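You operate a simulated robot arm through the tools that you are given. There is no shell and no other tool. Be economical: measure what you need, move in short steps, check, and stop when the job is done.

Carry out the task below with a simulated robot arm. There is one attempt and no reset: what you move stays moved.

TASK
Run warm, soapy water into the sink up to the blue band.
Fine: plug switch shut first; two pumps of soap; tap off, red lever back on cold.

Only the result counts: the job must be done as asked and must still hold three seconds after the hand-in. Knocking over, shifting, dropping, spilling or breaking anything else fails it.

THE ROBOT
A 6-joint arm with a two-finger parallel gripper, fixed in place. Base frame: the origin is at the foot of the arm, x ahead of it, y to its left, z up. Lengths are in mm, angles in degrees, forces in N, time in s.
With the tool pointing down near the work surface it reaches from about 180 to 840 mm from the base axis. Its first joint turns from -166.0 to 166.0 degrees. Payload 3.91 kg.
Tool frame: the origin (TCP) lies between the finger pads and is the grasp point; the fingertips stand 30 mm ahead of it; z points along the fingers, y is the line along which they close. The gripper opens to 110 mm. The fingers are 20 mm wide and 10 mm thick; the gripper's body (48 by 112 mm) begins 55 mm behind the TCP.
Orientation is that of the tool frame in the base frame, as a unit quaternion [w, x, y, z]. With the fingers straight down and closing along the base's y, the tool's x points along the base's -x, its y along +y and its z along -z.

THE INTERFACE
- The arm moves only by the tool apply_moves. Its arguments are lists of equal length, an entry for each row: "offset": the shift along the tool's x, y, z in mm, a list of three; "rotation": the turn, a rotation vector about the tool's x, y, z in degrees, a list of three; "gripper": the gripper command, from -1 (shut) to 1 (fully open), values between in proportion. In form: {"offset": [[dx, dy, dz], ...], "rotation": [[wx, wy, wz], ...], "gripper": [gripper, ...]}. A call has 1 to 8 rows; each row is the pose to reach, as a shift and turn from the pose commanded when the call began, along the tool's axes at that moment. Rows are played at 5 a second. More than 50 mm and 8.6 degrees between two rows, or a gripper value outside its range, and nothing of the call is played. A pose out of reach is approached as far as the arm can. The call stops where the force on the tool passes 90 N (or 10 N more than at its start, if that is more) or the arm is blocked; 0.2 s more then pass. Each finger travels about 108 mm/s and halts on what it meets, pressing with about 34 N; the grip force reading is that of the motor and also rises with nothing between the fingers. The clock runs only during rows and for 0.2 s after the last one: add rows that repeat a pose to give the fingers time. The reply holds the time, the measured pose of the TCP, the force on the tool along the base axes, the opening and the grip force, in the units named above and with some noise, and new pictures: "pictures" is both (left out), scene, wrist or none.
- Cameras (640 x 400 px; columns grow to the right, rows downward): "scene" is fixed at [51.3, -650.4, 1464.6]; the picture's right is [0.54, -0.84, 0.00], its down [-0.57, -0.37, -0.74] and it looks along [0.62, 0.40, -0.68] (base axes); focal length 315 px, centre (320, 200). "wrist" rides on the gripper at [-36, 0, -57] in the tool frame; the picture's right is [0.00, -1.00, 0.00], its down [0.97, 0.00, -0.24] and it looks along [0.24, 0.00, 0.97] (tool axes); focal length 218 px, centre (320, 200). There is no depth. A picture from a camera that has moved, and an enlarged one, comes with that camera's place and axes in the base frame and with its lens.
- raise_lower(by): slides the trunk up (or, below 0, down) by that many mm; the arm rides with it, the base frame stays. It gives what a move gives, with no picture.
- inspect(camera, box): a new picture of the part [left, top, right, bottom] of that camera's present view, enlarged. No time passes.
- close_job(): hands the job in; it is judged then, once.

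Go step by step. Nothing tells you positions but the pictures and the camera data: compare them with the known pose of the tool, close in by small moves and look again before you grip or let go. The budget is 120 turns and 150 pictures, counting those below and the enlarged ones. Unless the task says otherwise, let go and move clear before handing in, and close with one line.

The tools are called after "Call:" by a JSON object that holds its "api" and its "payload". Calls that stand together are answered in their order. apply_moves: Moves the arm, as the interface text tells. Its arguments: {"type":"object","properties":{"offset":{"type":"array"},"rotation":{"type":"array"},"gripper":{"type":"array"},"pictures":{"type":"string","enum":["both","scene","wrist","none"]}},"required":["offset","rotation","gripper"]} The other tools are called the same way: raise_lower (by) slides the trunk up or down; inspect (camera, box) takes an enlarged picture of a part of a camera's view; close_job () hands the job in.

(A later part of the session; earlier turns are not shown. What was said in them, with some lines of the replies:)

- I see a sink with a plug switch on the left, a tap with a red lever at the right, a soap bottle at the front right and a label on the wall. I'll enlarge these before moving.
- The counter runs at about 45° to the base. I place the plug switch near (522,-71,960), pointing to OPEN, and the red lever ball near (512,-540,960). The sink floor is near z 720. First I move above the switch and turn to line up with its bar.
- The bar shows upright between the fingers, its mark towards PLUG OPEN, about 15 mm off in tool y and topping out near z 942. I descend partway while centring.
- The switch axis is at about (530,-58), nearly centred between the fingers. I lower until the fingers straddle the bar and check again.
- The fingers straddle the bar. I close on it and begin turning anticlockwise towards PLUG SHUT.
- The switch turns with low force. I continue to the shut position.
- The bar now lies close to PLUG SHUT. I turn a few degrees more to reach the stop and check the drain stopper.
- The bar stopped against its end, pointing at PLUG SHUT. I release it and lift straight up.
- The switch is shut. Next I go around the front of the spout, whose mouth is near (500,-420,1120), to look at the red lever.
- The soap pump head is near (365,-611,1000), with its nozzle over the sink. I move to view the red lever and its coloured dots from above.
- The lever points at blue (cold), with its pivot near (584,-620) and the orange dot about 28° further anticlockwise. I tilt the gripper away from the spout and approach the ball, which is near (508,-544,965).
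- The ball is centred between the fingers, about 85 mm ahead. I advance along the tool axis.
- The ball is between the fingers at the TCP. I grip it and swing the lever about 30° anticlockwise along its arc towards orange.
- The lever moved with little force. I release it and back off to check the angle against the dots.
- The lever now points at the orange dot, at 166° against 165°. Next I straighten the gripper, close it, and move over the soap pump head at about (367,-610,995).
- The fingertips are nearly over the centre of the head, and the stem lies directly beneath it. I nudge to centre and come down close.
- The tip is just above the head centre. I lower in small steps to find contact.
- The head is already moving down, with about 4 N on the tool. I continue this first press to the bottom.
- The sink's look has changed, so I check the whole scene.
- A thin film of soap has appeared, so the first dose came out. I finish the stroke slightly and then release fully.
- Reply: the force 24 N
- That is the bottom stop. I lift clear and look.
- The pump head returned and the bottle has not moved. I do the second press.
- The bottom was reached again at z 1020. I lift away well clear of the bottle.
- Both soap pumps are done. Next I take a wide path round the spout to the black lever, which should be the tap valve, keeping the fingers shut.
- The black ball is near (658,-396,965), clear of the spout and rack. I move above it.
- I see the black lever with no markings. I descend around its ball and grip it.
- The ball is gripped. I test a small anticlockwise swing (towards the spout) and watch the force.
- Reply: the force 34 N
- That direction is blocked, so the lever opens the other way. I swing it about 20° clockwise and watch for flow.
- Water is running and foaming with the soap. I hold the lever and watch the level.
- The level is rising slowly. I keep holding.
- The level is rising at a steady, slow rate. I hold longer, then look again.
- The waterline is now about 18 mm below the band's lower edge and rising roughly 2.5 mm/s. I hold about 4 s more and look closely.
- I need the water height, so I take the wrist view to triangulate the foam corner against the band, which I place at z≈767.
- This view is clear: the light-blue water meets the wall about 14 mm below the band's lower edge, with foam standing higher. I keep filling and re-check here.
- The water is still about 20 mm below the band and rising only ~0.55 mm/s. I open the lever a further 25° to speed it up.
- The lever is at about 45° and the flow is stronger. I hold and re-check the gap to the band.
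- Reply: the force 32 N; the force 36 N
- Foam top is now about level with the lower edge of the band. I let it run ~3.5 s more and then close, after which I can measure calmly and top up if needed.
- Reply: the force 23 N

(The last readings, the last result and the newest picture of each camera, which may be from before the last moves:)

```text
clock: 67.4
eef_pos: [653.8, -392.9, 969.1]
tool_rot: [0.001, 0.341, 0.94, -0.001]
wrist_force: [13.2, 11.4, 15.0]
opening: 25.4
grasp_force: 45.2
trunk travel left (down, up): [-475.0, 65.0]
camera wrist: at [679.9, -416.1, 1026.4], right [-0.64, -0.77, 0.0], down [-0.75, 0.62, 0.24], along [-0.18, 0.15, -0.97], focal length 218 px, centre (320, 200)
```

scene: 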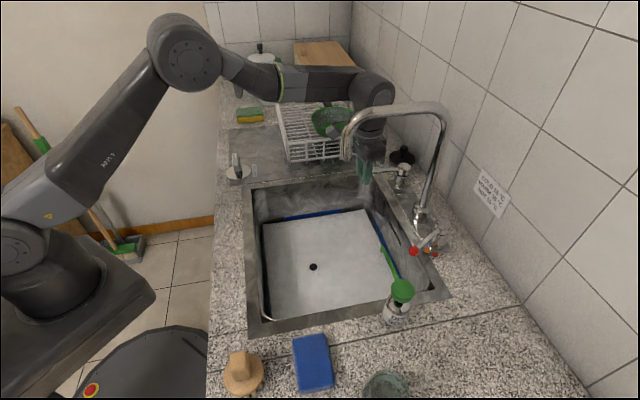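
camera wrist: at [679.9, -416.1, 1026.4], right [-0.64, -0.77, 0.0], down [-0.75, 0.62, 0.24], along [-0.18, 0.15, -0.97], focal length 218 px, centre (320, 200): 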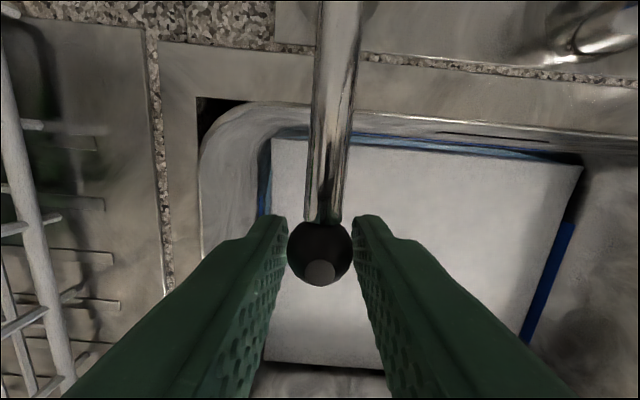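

The tap is off at its stop. I inspect the waterline against the bands.

Call:
{"api": "inspect", "payload": {"camera": "wrist", "box": [500, 150, 620, 350]}}

Call:
{"api": "inspect", "payload": {"camera": "wrist", "box": [360, 125, 460, 165]}}

Call:
{"api": "inspect", "payload": {"camera": "scene", "box": [370, 205, 402, 245]}}

Call:
{"api": "inspect", "payload": {"camera": "scene", "box": [270, 190, 350, 240]}}

```text
2.00 times, centred on (560, 250) of wrist
camera zoom: at [679.9, -416.1, 1026.4], right [-0.64, -0.77, 0.0], down [-0.75, 0.62, 0.24], along [-0.18, 0.15, -0.97], focal length 436 px, centre (-160, 100)
```

zoom: 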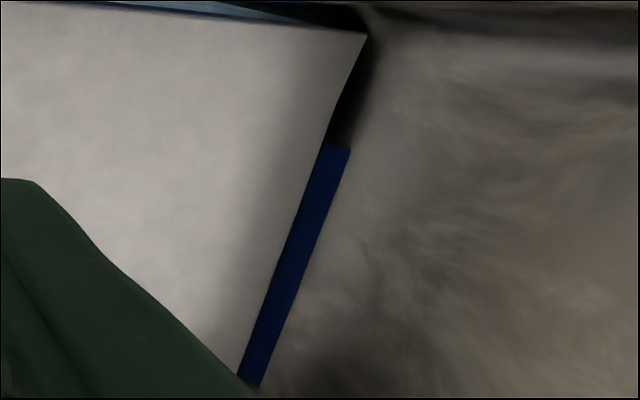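

```text
6.40 times, centred on (410, 145) of wrist
camera zoom: at [679.9, -416.1, 1026.4], right [-0.64, -0.77, 0.0], down [-0.75, 0.62, 0.24], along [-0.18, 0.15, -0.97], focal length 1397 px, centre (-256, 552)
```

zoom: 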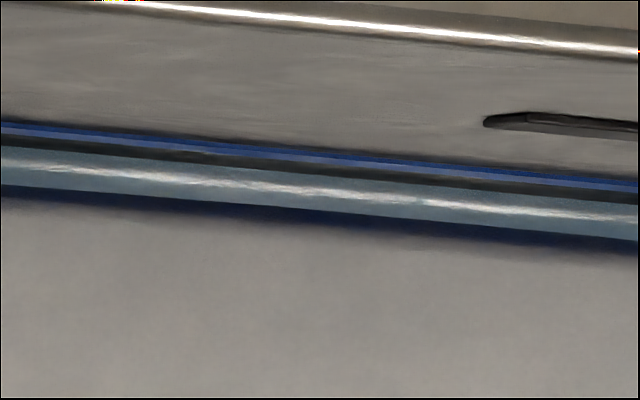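

```text
10.00 times, centred on (386, 225) of scene
camera zoom: at [51.3, -650.4, 1464.6], right [0.54, -0.84, 0.0], down [-0.57, -0.37, -0.74], along [0.62, 0.4, -0.68], focal length 3148 px, centre (-340, -50)
```

zoom: 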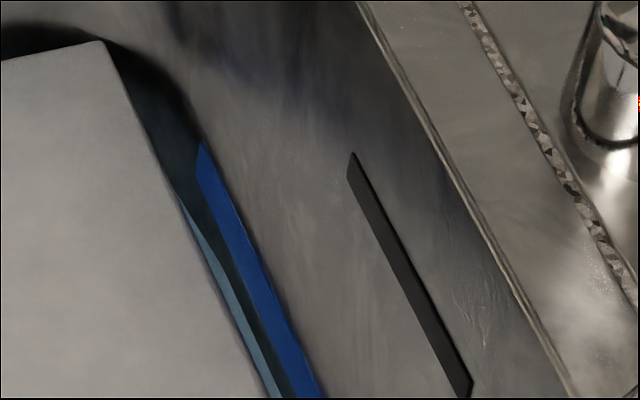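

```text
8.00 times, centred on (310, 215) of scene
camera zoom: at [51.3, -650.4, 1464.6], right [0.54, -0.84, 0.0], down [-0.57, -0.37, -0.74], along [0.62, 0.4, -0.68], focal length 2518 px, centre (400, 80)
```

zoom: 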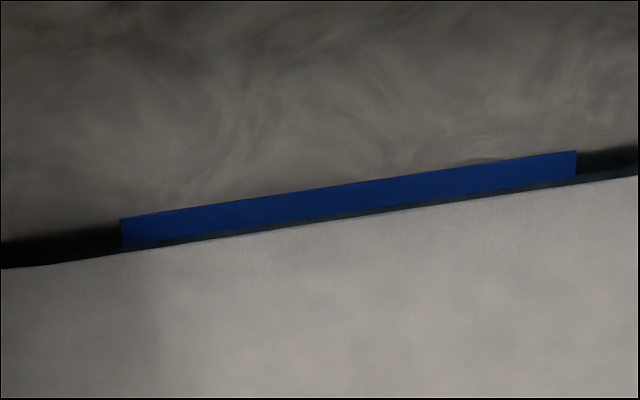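

Call:
{"api": "inspect", "payload": {"camera": "scene", "box": [388, 222, 402, 242]}}

Call:
{"api": "inspect", "payload": {"camera": "wrist", "box": [360, 135, 385, 155]}}

Call:
{"api": "inspect", "payload": {"camera": "scene", "box": [282, 208, 306, 224]}}

```text
16.00 times, centred on (395, 232) of scene
camera zoom: at [51.3, -650.4, 1464.6], right [0.54, -0.84, 0.0], down [-0.57, -0.37, -0.74], along [0.62, 0.4, -0.68], focal length 5036 px, centre (-880, -312)
```

zoom: 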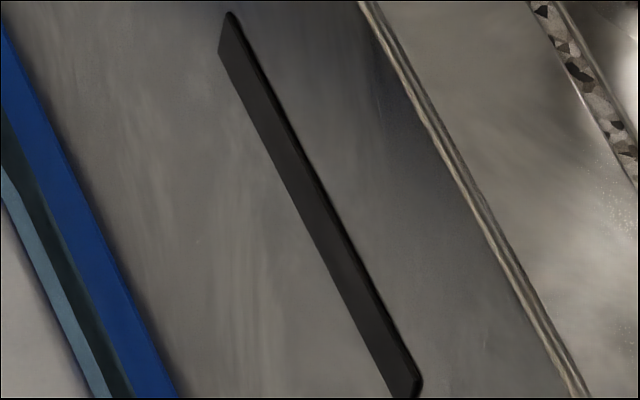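

```text
16.00 times, centred on (372, 145) of wrist
camera zoom: at [679.9, -416.1, 1026.4], right [-0.64, -0.77, 0.0], down [-0.75, 0.62, 0.24], along [-0.18, 0.15, -0.97], focal length 3492 px, centre (-520, 1080)
```

zoom: 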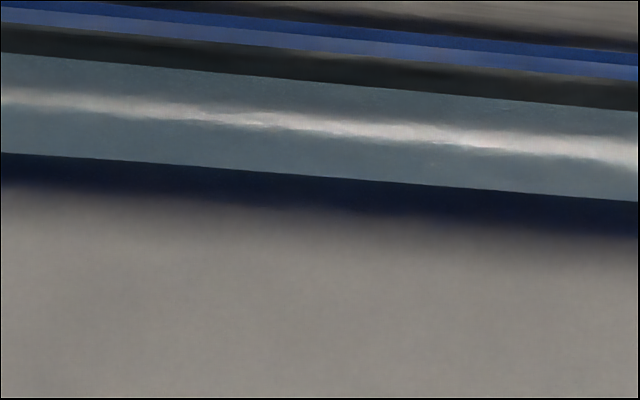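

```text
16.00 times, centred on (294, 216) of scene
camera zoom: at [51.3, -650.4, 1464.6], right [0.54, -0.84, 0.0], down [-0.57, -0.37, -0.74], along [0.62, 0.4, -0.68], focal length 5036 px, centre (736, -56)
```

zoom: 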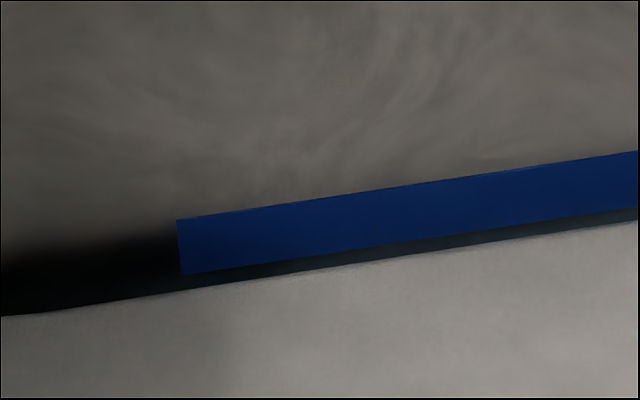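

By geometry the water is about 5 mm below the band's lower edge, with ~7 mm of foam on top. It needs about 11 mm more to reach mid-band, so I reopen the tap the same way for roughly 10 s.

Call:
{"api": "apply_moves", "payload": {"offset": [[-1, 12, 0], [-3.5, 21, 0], [-6, 29, 0], [-10, 36.5, 0], [-14, 46.5, 0], [-19, 55.5, 0], [-25.5, 64, 0], [-32, 73.7, 0]], "rotation": [[0, 0, 0], [0, 0, 0], [0, 0, 0], [0, 0, 0], [0, 0, 0], [0, 0, 0], [0, 0, 0], [0, 0, 0]], "gripper": [-0.8, -0.8, -0.8, -0.8, -0.8, -0.8, -0.8, -0.8], "pictures": "none"}}

Call:
{"api": "apply_moves", "payload": {"offset": [[0, 0, 0], [0, 0, 0], [0, 0, 0], [0, 0, 0], [0, 0, 0], [0, 0, 0], [0, 0, 0], [0, 0, 0]], "rotation": [[0, 0, 0], [0, 0, 0], [0, 0, 0], [0, 0, 0], [0, 0, 0], [0, 0, 0], [0, 0, 0], [0, 0, 0]], "gripper": [-0.8, -0.8, -0.8, -0.8, -0.8, -0.8, -0.8, -0.8], "pictures": "none"}}

Call:
{"api": "apply_moves", "payload": {"offset": [[0, 0, 0], [0, 0, 0], [0, 0, 0], [0, 0, 0], [0, 0, 0], [0, 0, 0], [0, 0, 0], [0, 0, 0]], "rotation": [[0, 0, 0], [0, 0, 0], [0, 0, 0], [0, 0, 0], [0, 0, 0], [0, 0, 0], [0, 0, 0], [0, 0, 0]], "gripper": [-0.8, -0.8, -0.8, -0.8, -0.8, -0.8, -0.8, -0.8], "pictures": "none"}}

Call:
{"api": "inspect", "payload": {"camera": "scene", "box": [270, 190, 350, 240]}}

Call:
{"api": "inspect", "payload": {"camera": "scene", "box": [388, 222, 402, 242]}}

```text
clock: 69.2
eef_pos: [722.7, -360.7, 969.2]
tool_rot: [0.0, 0.342, 0.94, 0.001]
wrist_force: [-5.6, -0.2, -4.8]
opening: 25.9
grasp_force: 44.5
trunk travel left (down, up): [-475.0, 65.0]
```

```text
clock: 71.0
eef_pos: [724.0, -359.8, 968.7]
tool_rot: [-0.001, 0.342, 0.94, 0.0]
wrist_force: [-4.9, 2.0, -11.5]
opening: 25.6
grasp_force: 44.4
trunk travel left (down, up): [-475.0, 65.0]
```

```text
clock: 72.8
eef_pos: [724.5, -360.3, 968.7]
tool_rot: [-0.001, 0.342, 0.94, 0.0]
wrist_force: [-3.3, 4.8, -10.6]
opening: 25.5
grasp_force: 45.3
trunk travel left (down, up): [-475.0, 65.0]
```

```text
8.00 times, centred on (310, 215) of scene
camera zoom: at [51.3, -650.4, 1464.6], right [0.54, -0.84, 0.0], down [-0.57, -0.37, -0.74], along [0.62, 0.4, -0.68], focal length 2518 px, centre (400, 80)
```

zoom: 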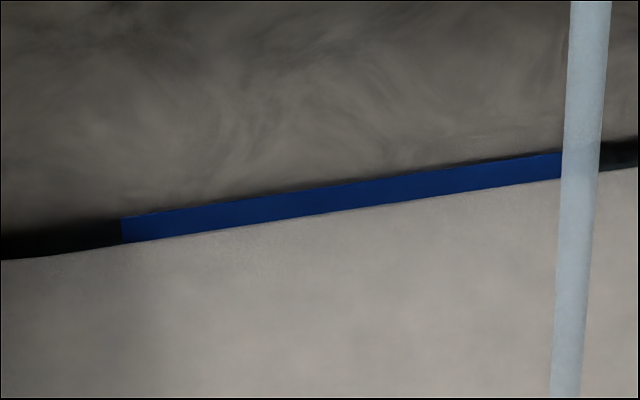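

```text
16.00 times, centred on (395, 232) of scene
camera zoom: at [51.3, -650.4, 1464.6], right [0.54, -0.84, 0.0], down [-0.57, -0.37, -0.74], along [0.62, 0.4, -0.68], focal length 5036 px, centre (-880, -312)
```

zoom: 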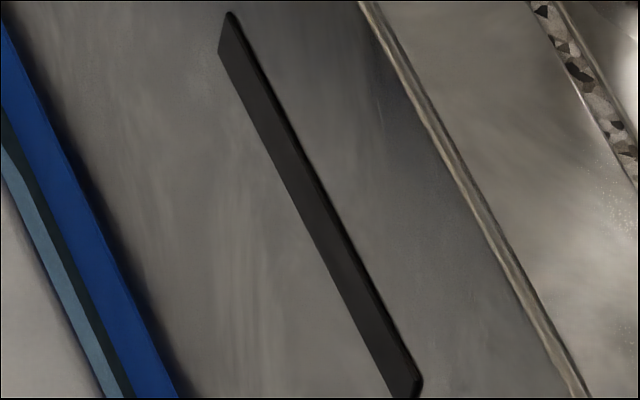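

The water has just reached the band's lower edge, as predicted. I run about 4 s more and then close.

Call:
{"api": "apply_moves", "payload": {"offset": [[0, 0, 0], [0, 0, 0], [0, 0, 0], [0, 0, 0], [0, 0, 0], [0, 0, 0], [0, 0, 0], [0, 0, 0]], "rotation": [[0, 0, 0], [0, 0, 0], [0, 0, 0], [0, 0, 0], [0, 0, 0], [0, 0, 0], [0, 0, 0], [0, 0, 0]], "gripper": [-0.8, -0.8, -0.8, -0.8, -0.8, -0.8, -0.8, -0.8], "pictures": "none"}}

Call:
{"api": "apply_moves", "payload": {"offset": [[0, 0, 0], [0, 0, 0], [0, 0, 0], [0, 0, 0], [0, 0, 0], [0, 0, 0], [0, 0, 0], [0, 0, 0]], "rotation": [[0, 0, 0], [0, 0, 0], [0, 0, 0], [0, 0, 0], [0, 0, 0], [0, 0, 0], [0, 0, 0], [0, 0, 0]], "gripper": [-0.8, -0.8, -0.8, -0.8, -0.8, -0.8, -0.8, -0.8], "pictures": "none"}}

Call:
{"api": "apply_moves", "payload": {"offset": [[0, 0, 0], [0, 0, 0], [5, -9.7, 0], [11.4, -18.2, 0], [17.5, -27.2, 0], [22, -37.2, 0], [26, -44.7, 0], [28.5, -52.7, 0]], "rotation": [[0, 0, 0], [0, 0, 0], [0, 0, 0], [0, 0, 0], [0, 0, 0], [0, 0, 0], [0, 0, 0], [0, 0, 0]], "gripper": [-0.8, -0.8, -0.8, -0.8, -0.8, -0.8, -0.8, -0.8], "pictures": "none"}}

Call:
{"api": "apply_moves", "payload": {"offset": [[2, -9, 0], [3.5, -18, 0], [3.5, -23, 0]], "rotation": [[0, 0, 0], [0, 0, 0], [0, 0, 0]], "gripper": [-0.8, -0.8, -0.8], "pictures": "scene"}}

Call:
{"api": "inspect", "payload": {"camera": "scene", "box": [388, 222, 402, 242]}}

Call:
{"api": "inspect", "payload": {"camera": "scene", "box": [270, 190, 350, 240]}}

```text
clock: 74.6
eef_pos: [725.1, -360.0, 968.4]
tool_rot: [-0.002, 0.342, 0.94, 0.0]
wrist_force: [-3.3, 4.9, -11.2]
opening: 25.6
grasp_force: 45.1
trunk travel left (down, up): [-475.0, 65.0]
```

```text
clock: 76.4
eef_pos: [724.2, -360.0, 968.9]
tool_rot: [0.0, 0.342, 0.94, 0.0]
wrist_force: [-1.6, 5.7, -11.4]
opening: 25.4
grasp_force: 45.0
trunk travel left (down, up): [-475.0, 65.0]
```

```text
clock: 78.2
eef_pos: [666.5, -385.5, 970.7]
tool_rot: [0.001, 0.342, 0.94, -0.002]
wrist_force: [2.1, 0.1, 0.1]
opening: 25.7
grasp_force: 44.7
trunk travel left (down, up): [-475.0, 65.0]
```

```text
clock: 79.0
eef_pos: [654.6, -395.2, 970.3]
tool_rot: [0.003, 0.341, 0.94, 0.001]
wrist_force: [29.1, 11.8, 12.8]
opening: 25.6
grasp_force: 44.8
trunk travel left (down, up): [-475.0, 65.0]
```

scene: 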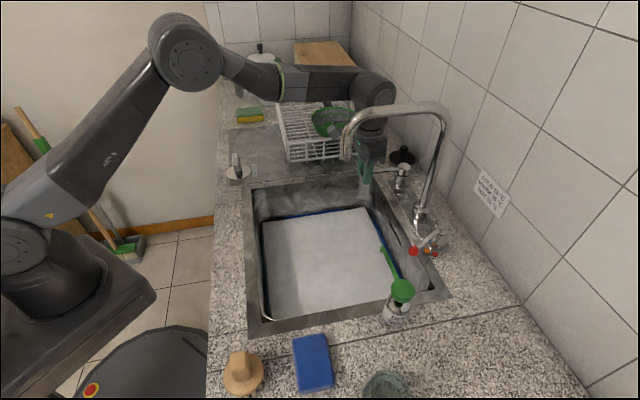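

```text
16.00 times, centred on (395, 232) of scene
camera zoom: at [51.3, -650.4, 1464.6], right [0.54, -0.84, 0.0], down [-0.57, -0.37, -0.74], along [0.62, 0.4, -0.68], focal length 5036 px, centre (-880, -312)
```

zoom: 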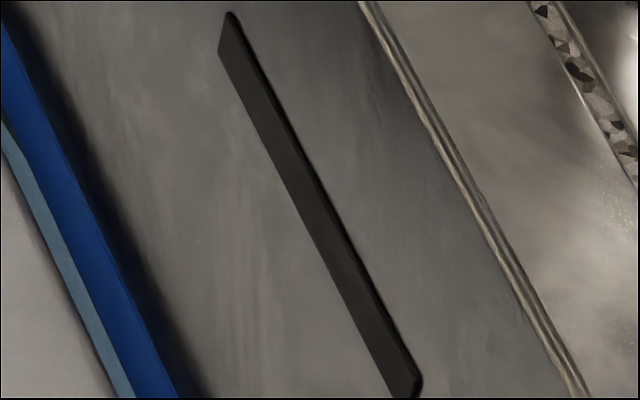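

```text
8.00 times, centred on (310, 215) of scene
camera zoom: at [51.3, -650.4, 1464.6], right [0.54, -0.84, 0.0], down [-0.57, -0.37, -0.74], along [0.62, 0.4, -0.68], focal length 2518 px, centre (400, 80)
```

zoom: 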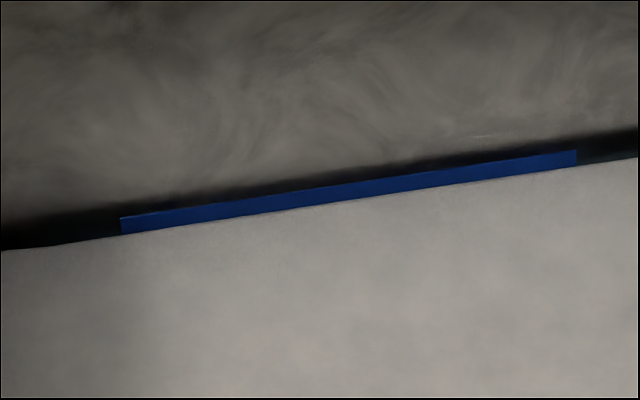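

The stream is off, and the water sits in the blue band with foam near its upper edge. I release the black lever and lift straight up.

Call:
{"api": "apply_moves", "payload": {"offset": [[0, 0, 0], [0, 0, 0], [0, 0, -40], [0, 0, -80], [0, 0, -115]], "rotation": [[0, 0, 0], [0, 0, 0], [0, 0, 0], [0, 0, 0], [0, 0, 0]], "gripper": [0, 0, 0, 0, 0]}}

```text
clock: 80.2
eef_pos: [650.8, -399.2, 1084.4]
tool_rot: [0.0, 0.342, 0.94, 0.001]
wrist_force: [-0.7, 0.4, -0.3]
opening: 55.3
grasp_force: 0.1
trunk travel left (down, up): [-475.0, 65.0]
camera wrist: at [677.7, -421.2, 1141.3], right [-0.64, -0.77, 0.0], down [-0.74, 0.62, 0.24], along [-0.18, 0.15, -0.97], focal length 218 px, centre (320, 200)
```

scene: 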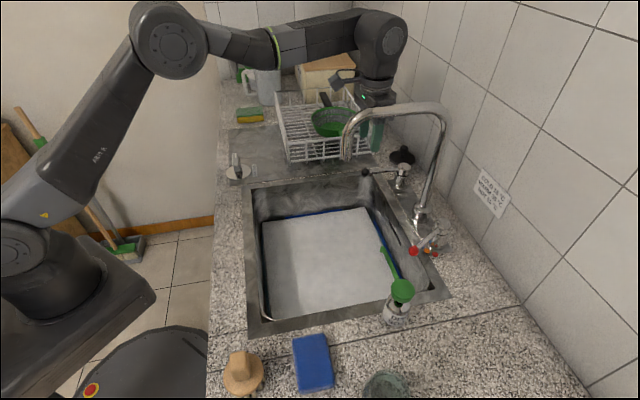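
wrist: 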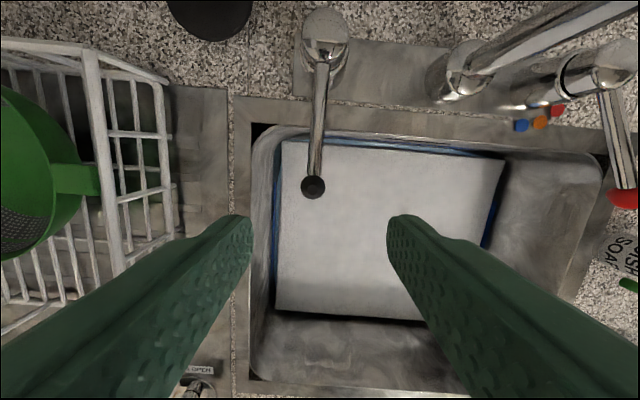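

The black lever is back at its off position. I retrace the wide path around the spout to the red lever.

Call:
{"api": "apply_moves", "payload": {"offset": [[38, 13, 0], [76, 26, 0], [122, 33, 0], [168, 39, 0], [212, 36, 0], [228, -5, 0], [235, -49, 0]], "rotation": [[0, 0, 0], [0, 0, 0], [0, 0, 0], [0, 0, 0], [0, 0, 0], [0, 0, 0], [0, 0, 0]], "gripper": [0, 0, 0, 0, 0, 0, 0], "pictures": "none"}}

Call:
{"api": "apply_moves", "payload": {"offset": [[4, -46, 0], [8, -91, 0], [-19, -125, 0], [-46, -159, 0], [-73, -193, 0], [-112, -208, 0], [-150, -222, 0], [-189, -236, 0]], "rotation": [[0, 0, 0], [0, 0, 0], [0, 0, 0], [0, 0, 0], [0, 0, 0], [0, 0, 0], [0, 0, 0], [0, 0, 0]], "gripper": [0, 0, 0, 0, 0, 0, 0, 0]}}

```text
clock: 81.8
eef_pos: [439.9, -286.4, 1086.0]
tool_rot: [0.0, 0.342, 0.94, 0.0]
wrist_force: [0.2, 0.0, 0.7]
opening: 55.0
grasp_force: 0.1
trunk travel left (down, up): [-475.0, 65.0]
```

```text
clock: 83.6
eef_pos: [432.1, -589.3, 1084.4]
tool_rot: [-0.001, 0.342, 0.94, 0.001]
wrist_force: [-0.2, -0.2, 0.2]
opening: 55.0
grasp_force: 0.3
trunk travel left (down, up): [-475.0, 65.0]
camera wrist: at [459.3, -612.7, 1139.7], right [-0.64, -0.77, 0.0], down [-0.74, 0.62, 0.24], along [-0.18, 0.16, -0.97], focal length 218 px, centre (320, 200)
```

scene: 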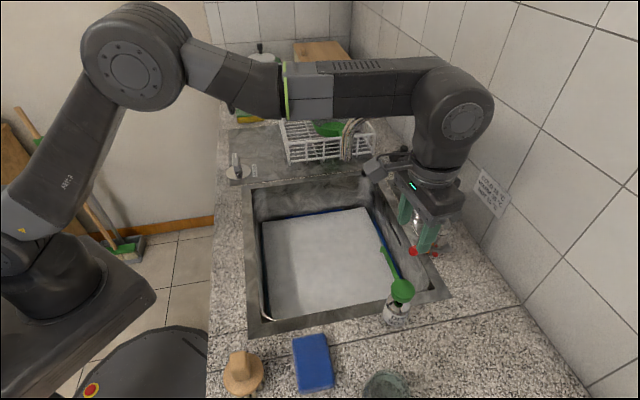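
wrist: 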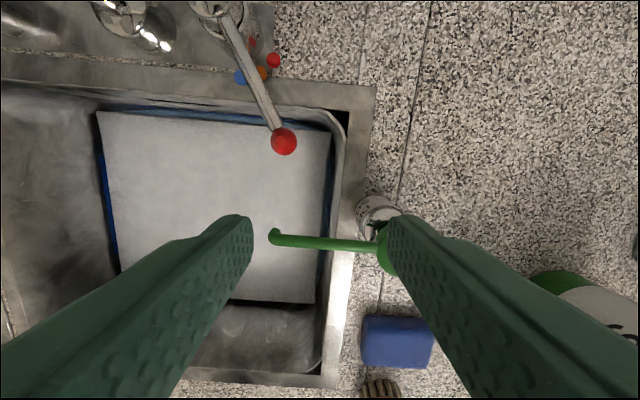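

I tilt away from the spout again and move to the pre-grasp point for the red ball at its warm position.

Call:
{"api": "apply_moves", "payload": {"offset": [[-13, -1, 8], [-26, -1, 20], [-38, -2, 37]], "rotation": [[-7, 0, 0], [-14, 0, 0], [-20, 0, 0]], "gripper": [0, 0, 0], "pictures": "wrist"}}

```text
clock: 84.4
eef_pos: [458.6, -614.0, 1046.3]
tool_rot: [0.06, 0.337, 0.925, 0.164]
wrist_force: [-0.2, -0.1, -0.5]
opening: 55.1
grasp_force: 0.0
trunk travel left (down, up): [-475.0, 65.0]
camera wrist: at [474.7, -652.5, 1099.6], right [-0.6, -0.72, -0.34], down [-0.8, 0.56, 0.23], along [0.03, 0.41, -0.91], focal length 218 px, centre (320, 200)
```

wrist: 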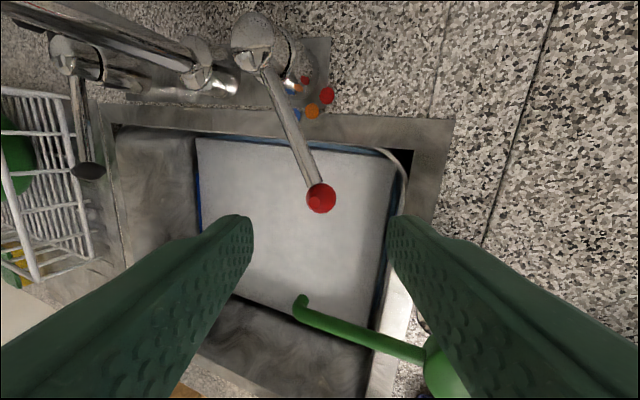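

The ball is centred. I advance, grip, and swing it back along the arc to cold.

Call:
{"api": "apply_moves", "payload": {"offset": [[0, 0, 40], [0, 0, 79], [0, 0, 79], [0, 0, 79]], "rotation": [[0, 0, 0], [0, 0, 0], [0, 0, 0], [0, 0, 0]], "gripper": [0, 0, -0.4, -0.8], "pictures": "wrist"}}

Call:
{"api": "apply_moves", "payload": {"offset": [[5.4, 12.1, 4.4], [9, 24.8, 9.1], [10.9, 38.8, 14.1], [10.9, 50.5, 18.4], [10.9, 54, 19.7]], "rotation": [[0, 0, 0], [0, 0, 0], [0, 0, 0], [0, 0, 0], [0, 0, 0]], "gripper": [-0.8, -0.8, -0.8, -0.8, -0.8], "pictures": "wrist"}}

```text
clock: 85.4
eef_pos: [477.1, -595.1, 972.9]
tool_rot: [0.059, 0.336, 0.926, 0.163]
wrist_force: [0.4, -0.5, -0.5]
opening: 25.0
grasp_force: 44.8
trunk travel left (down, up): [-475.0, 65.0]
camera wrist: at [492.0, -633.2, 1024.9], right [-0.6, -0.72, -0.34], down [-0.8, 0.56, 0.23], along [0.03, 0.41, -0.91], focal length 218 px, centre (320, 200)
```

wrist: 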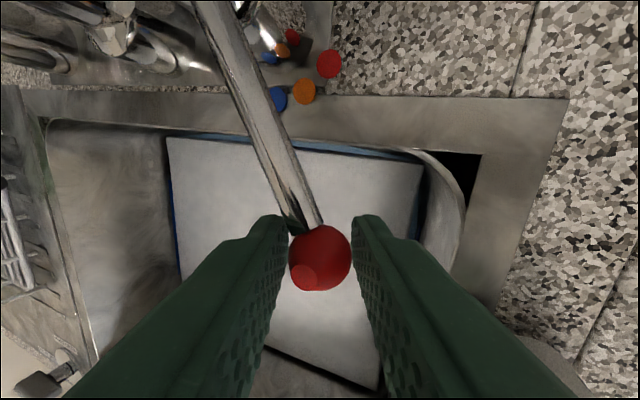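

```text
clock: 86.6
eef_pos: [504.3, -542.8, 972.8]
tool_rot: [0.059, 0.338, 0.925, 0.163]
wrist_force: [-6.1, -12.1, -8.4]
opening: 25.3
grasp_force: 45.0
trunk travel left (down, up): [-475.0, 65.0]
camera wrist: at [518.3, -581.8, 1025.5], right [-0.61, -0.72, -0.34], down [-0.8, 0.56, 0.23], along [0.03, 0.41, -0.91], focal length 218 px, centre (320, 200)
```

wrist: 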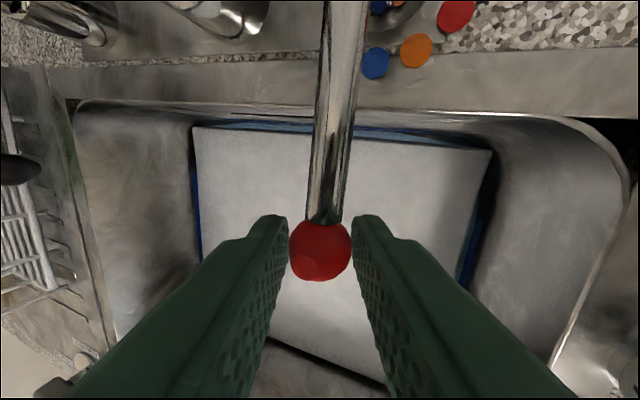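

The lever is back against the cold stop, with about 14 N resisting. I release and back off along the tool axis.

Call:
{"api": "apply_moves", "payload": {"offset": [[0, 0, 0], [0, 0, 0], [0, 0, -40], [0, 0, -80], [0, 0, -115]], "rotation": [[0, 0, 0], [0, 0, 0], [0, 0, 0], [0, 0, 0], [0, 0, 0]], "gripper": [0, 0, 0, 0, 0]}}

Call:
{"api": "inspect", "payload": {"camera": "wrist", "box": [220, 0, 420, 200]}}

```text
clock: 87.8
eef_pos: [478.5, -570.4, 1081.5]
tool_rot: [0.059, 0.336, 0.925, 0.164]
wrist_force: [0.4, 0.1, 0.0]
opening: 54.8
grasp_force: 0.1
trunk travel left (down, up): [-475.0, 65.0]
camera wrist: at [492.4, -609.9, 1134.4], right [-0.6, -0.72, -0.34], down [-0.8, 0.56, 0.23], along [0.03, 0.41, -0.91], focal length 218 px, centre (320, 200)
```

scene: 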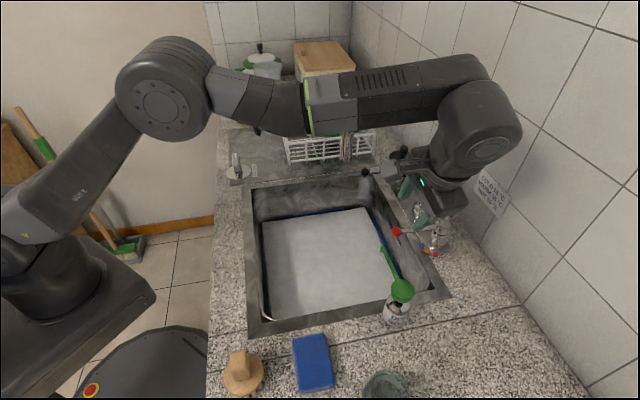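
wrist: 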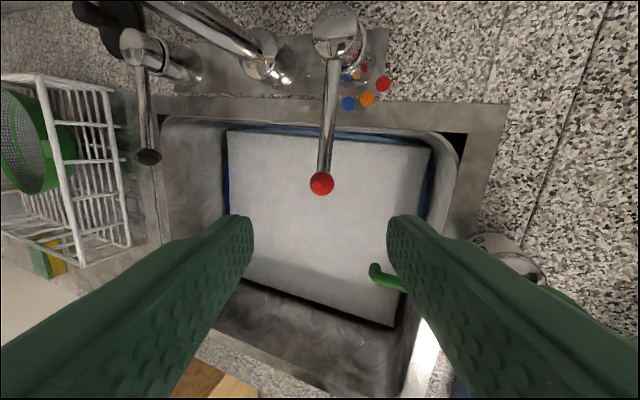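

```text
2.00 times, centred on (320, 100) of wrist
camera zoom: at [492.4, -609.9, 1134.4], right [-0.6, -0.72, -0.34], down [-0.8, 0.56, 0.23], along [0.03, 0.41, -0.91], focal length 436 px, centre (320, 400)
```

zoom: 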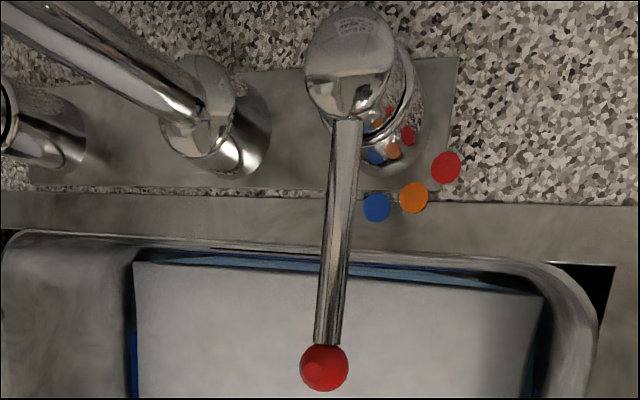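

The red lever is back in its original cold position. I do a final check of the waterline from here and the scene camera.

Call:
{"api": "inspect", "payload": {"camera": "wrist", "box": [200, 110, 280, 230]}}

Call:
{"api": "inspect", "payload": {"camera": "scene", "box": [375, 205, 415, 250]}}

Call:
{"api": "inspect", "payload": {"camera": "scene", "box": [230, 150, 470, 340]}}

```text
3.33 times, centred on (240, 170) of wrist
camera zoom: at [492.4, -609.9, 1134.4], right [-0.6, -0.72, -0.34], down [-0.8, 0.56, 0.23], along [0.03, 0.41, -0.91], focal length 728 px, centre (587, 300)
```

zoom: 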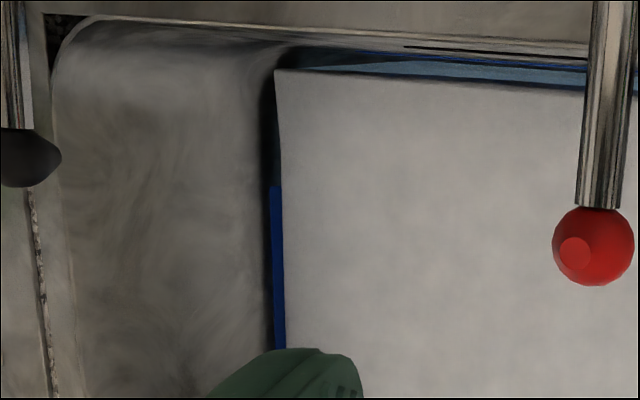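

```text
8.89 times, centred on (395, 228) of scene
camera zoom: at [51.3, -650.4, 1464.6], right [0.54, -0.84, 0.0], down [-0.57, -0.37, -0.74], along [0.62, 0.4, -0.68], focal length 2798 px, centre (-347, -44)
```

zoom: 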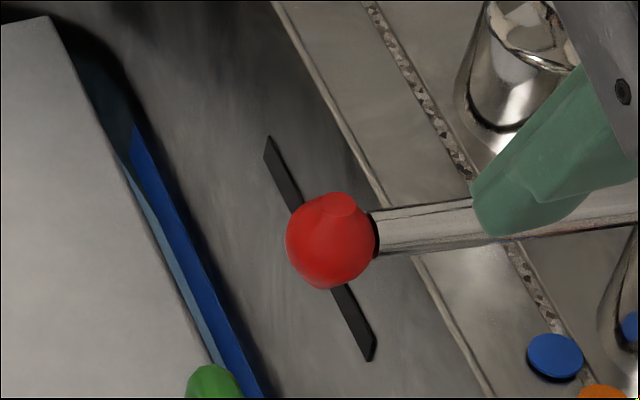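

```text
2.11 times, centred on (350, 245) of scene
camera zoom: at [51.3, -650.4, 1464.6], right [0.54, -0.84, 0.0], down [-0.57, -0.37, -0.74], along [0.62, 0.4, -0.68], focal length 663 px, centre (257, 105)
```

zoom: 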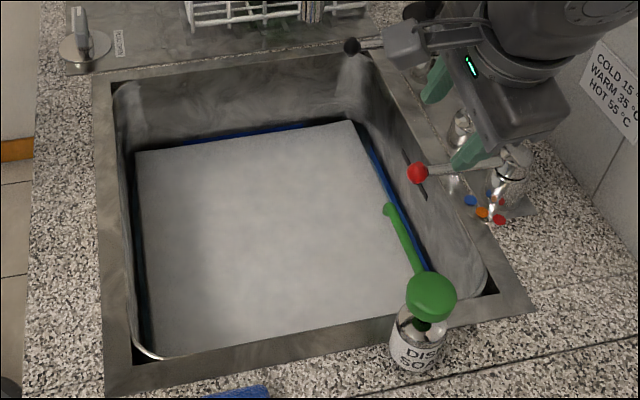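

All checks pass: switch shut, two pumps of soap in, water at about mid-band, tap off, red lever on cold, and the gripper open and clear. I hand in.

Call:
{"api": "close_job", "payload": {}}

```text
The job is handed in.
```

I handed the job in: the sink holds warm, soapy water to about the middle of the blue band, with the plug switch shut, two pumps of soap in, the tap off and the red lever back on cold. I judged the water level from the pictures, because foam covers most of the surface. Nothing showed the temperature, so "warm" rests on the lever having pointed at the orange dot.
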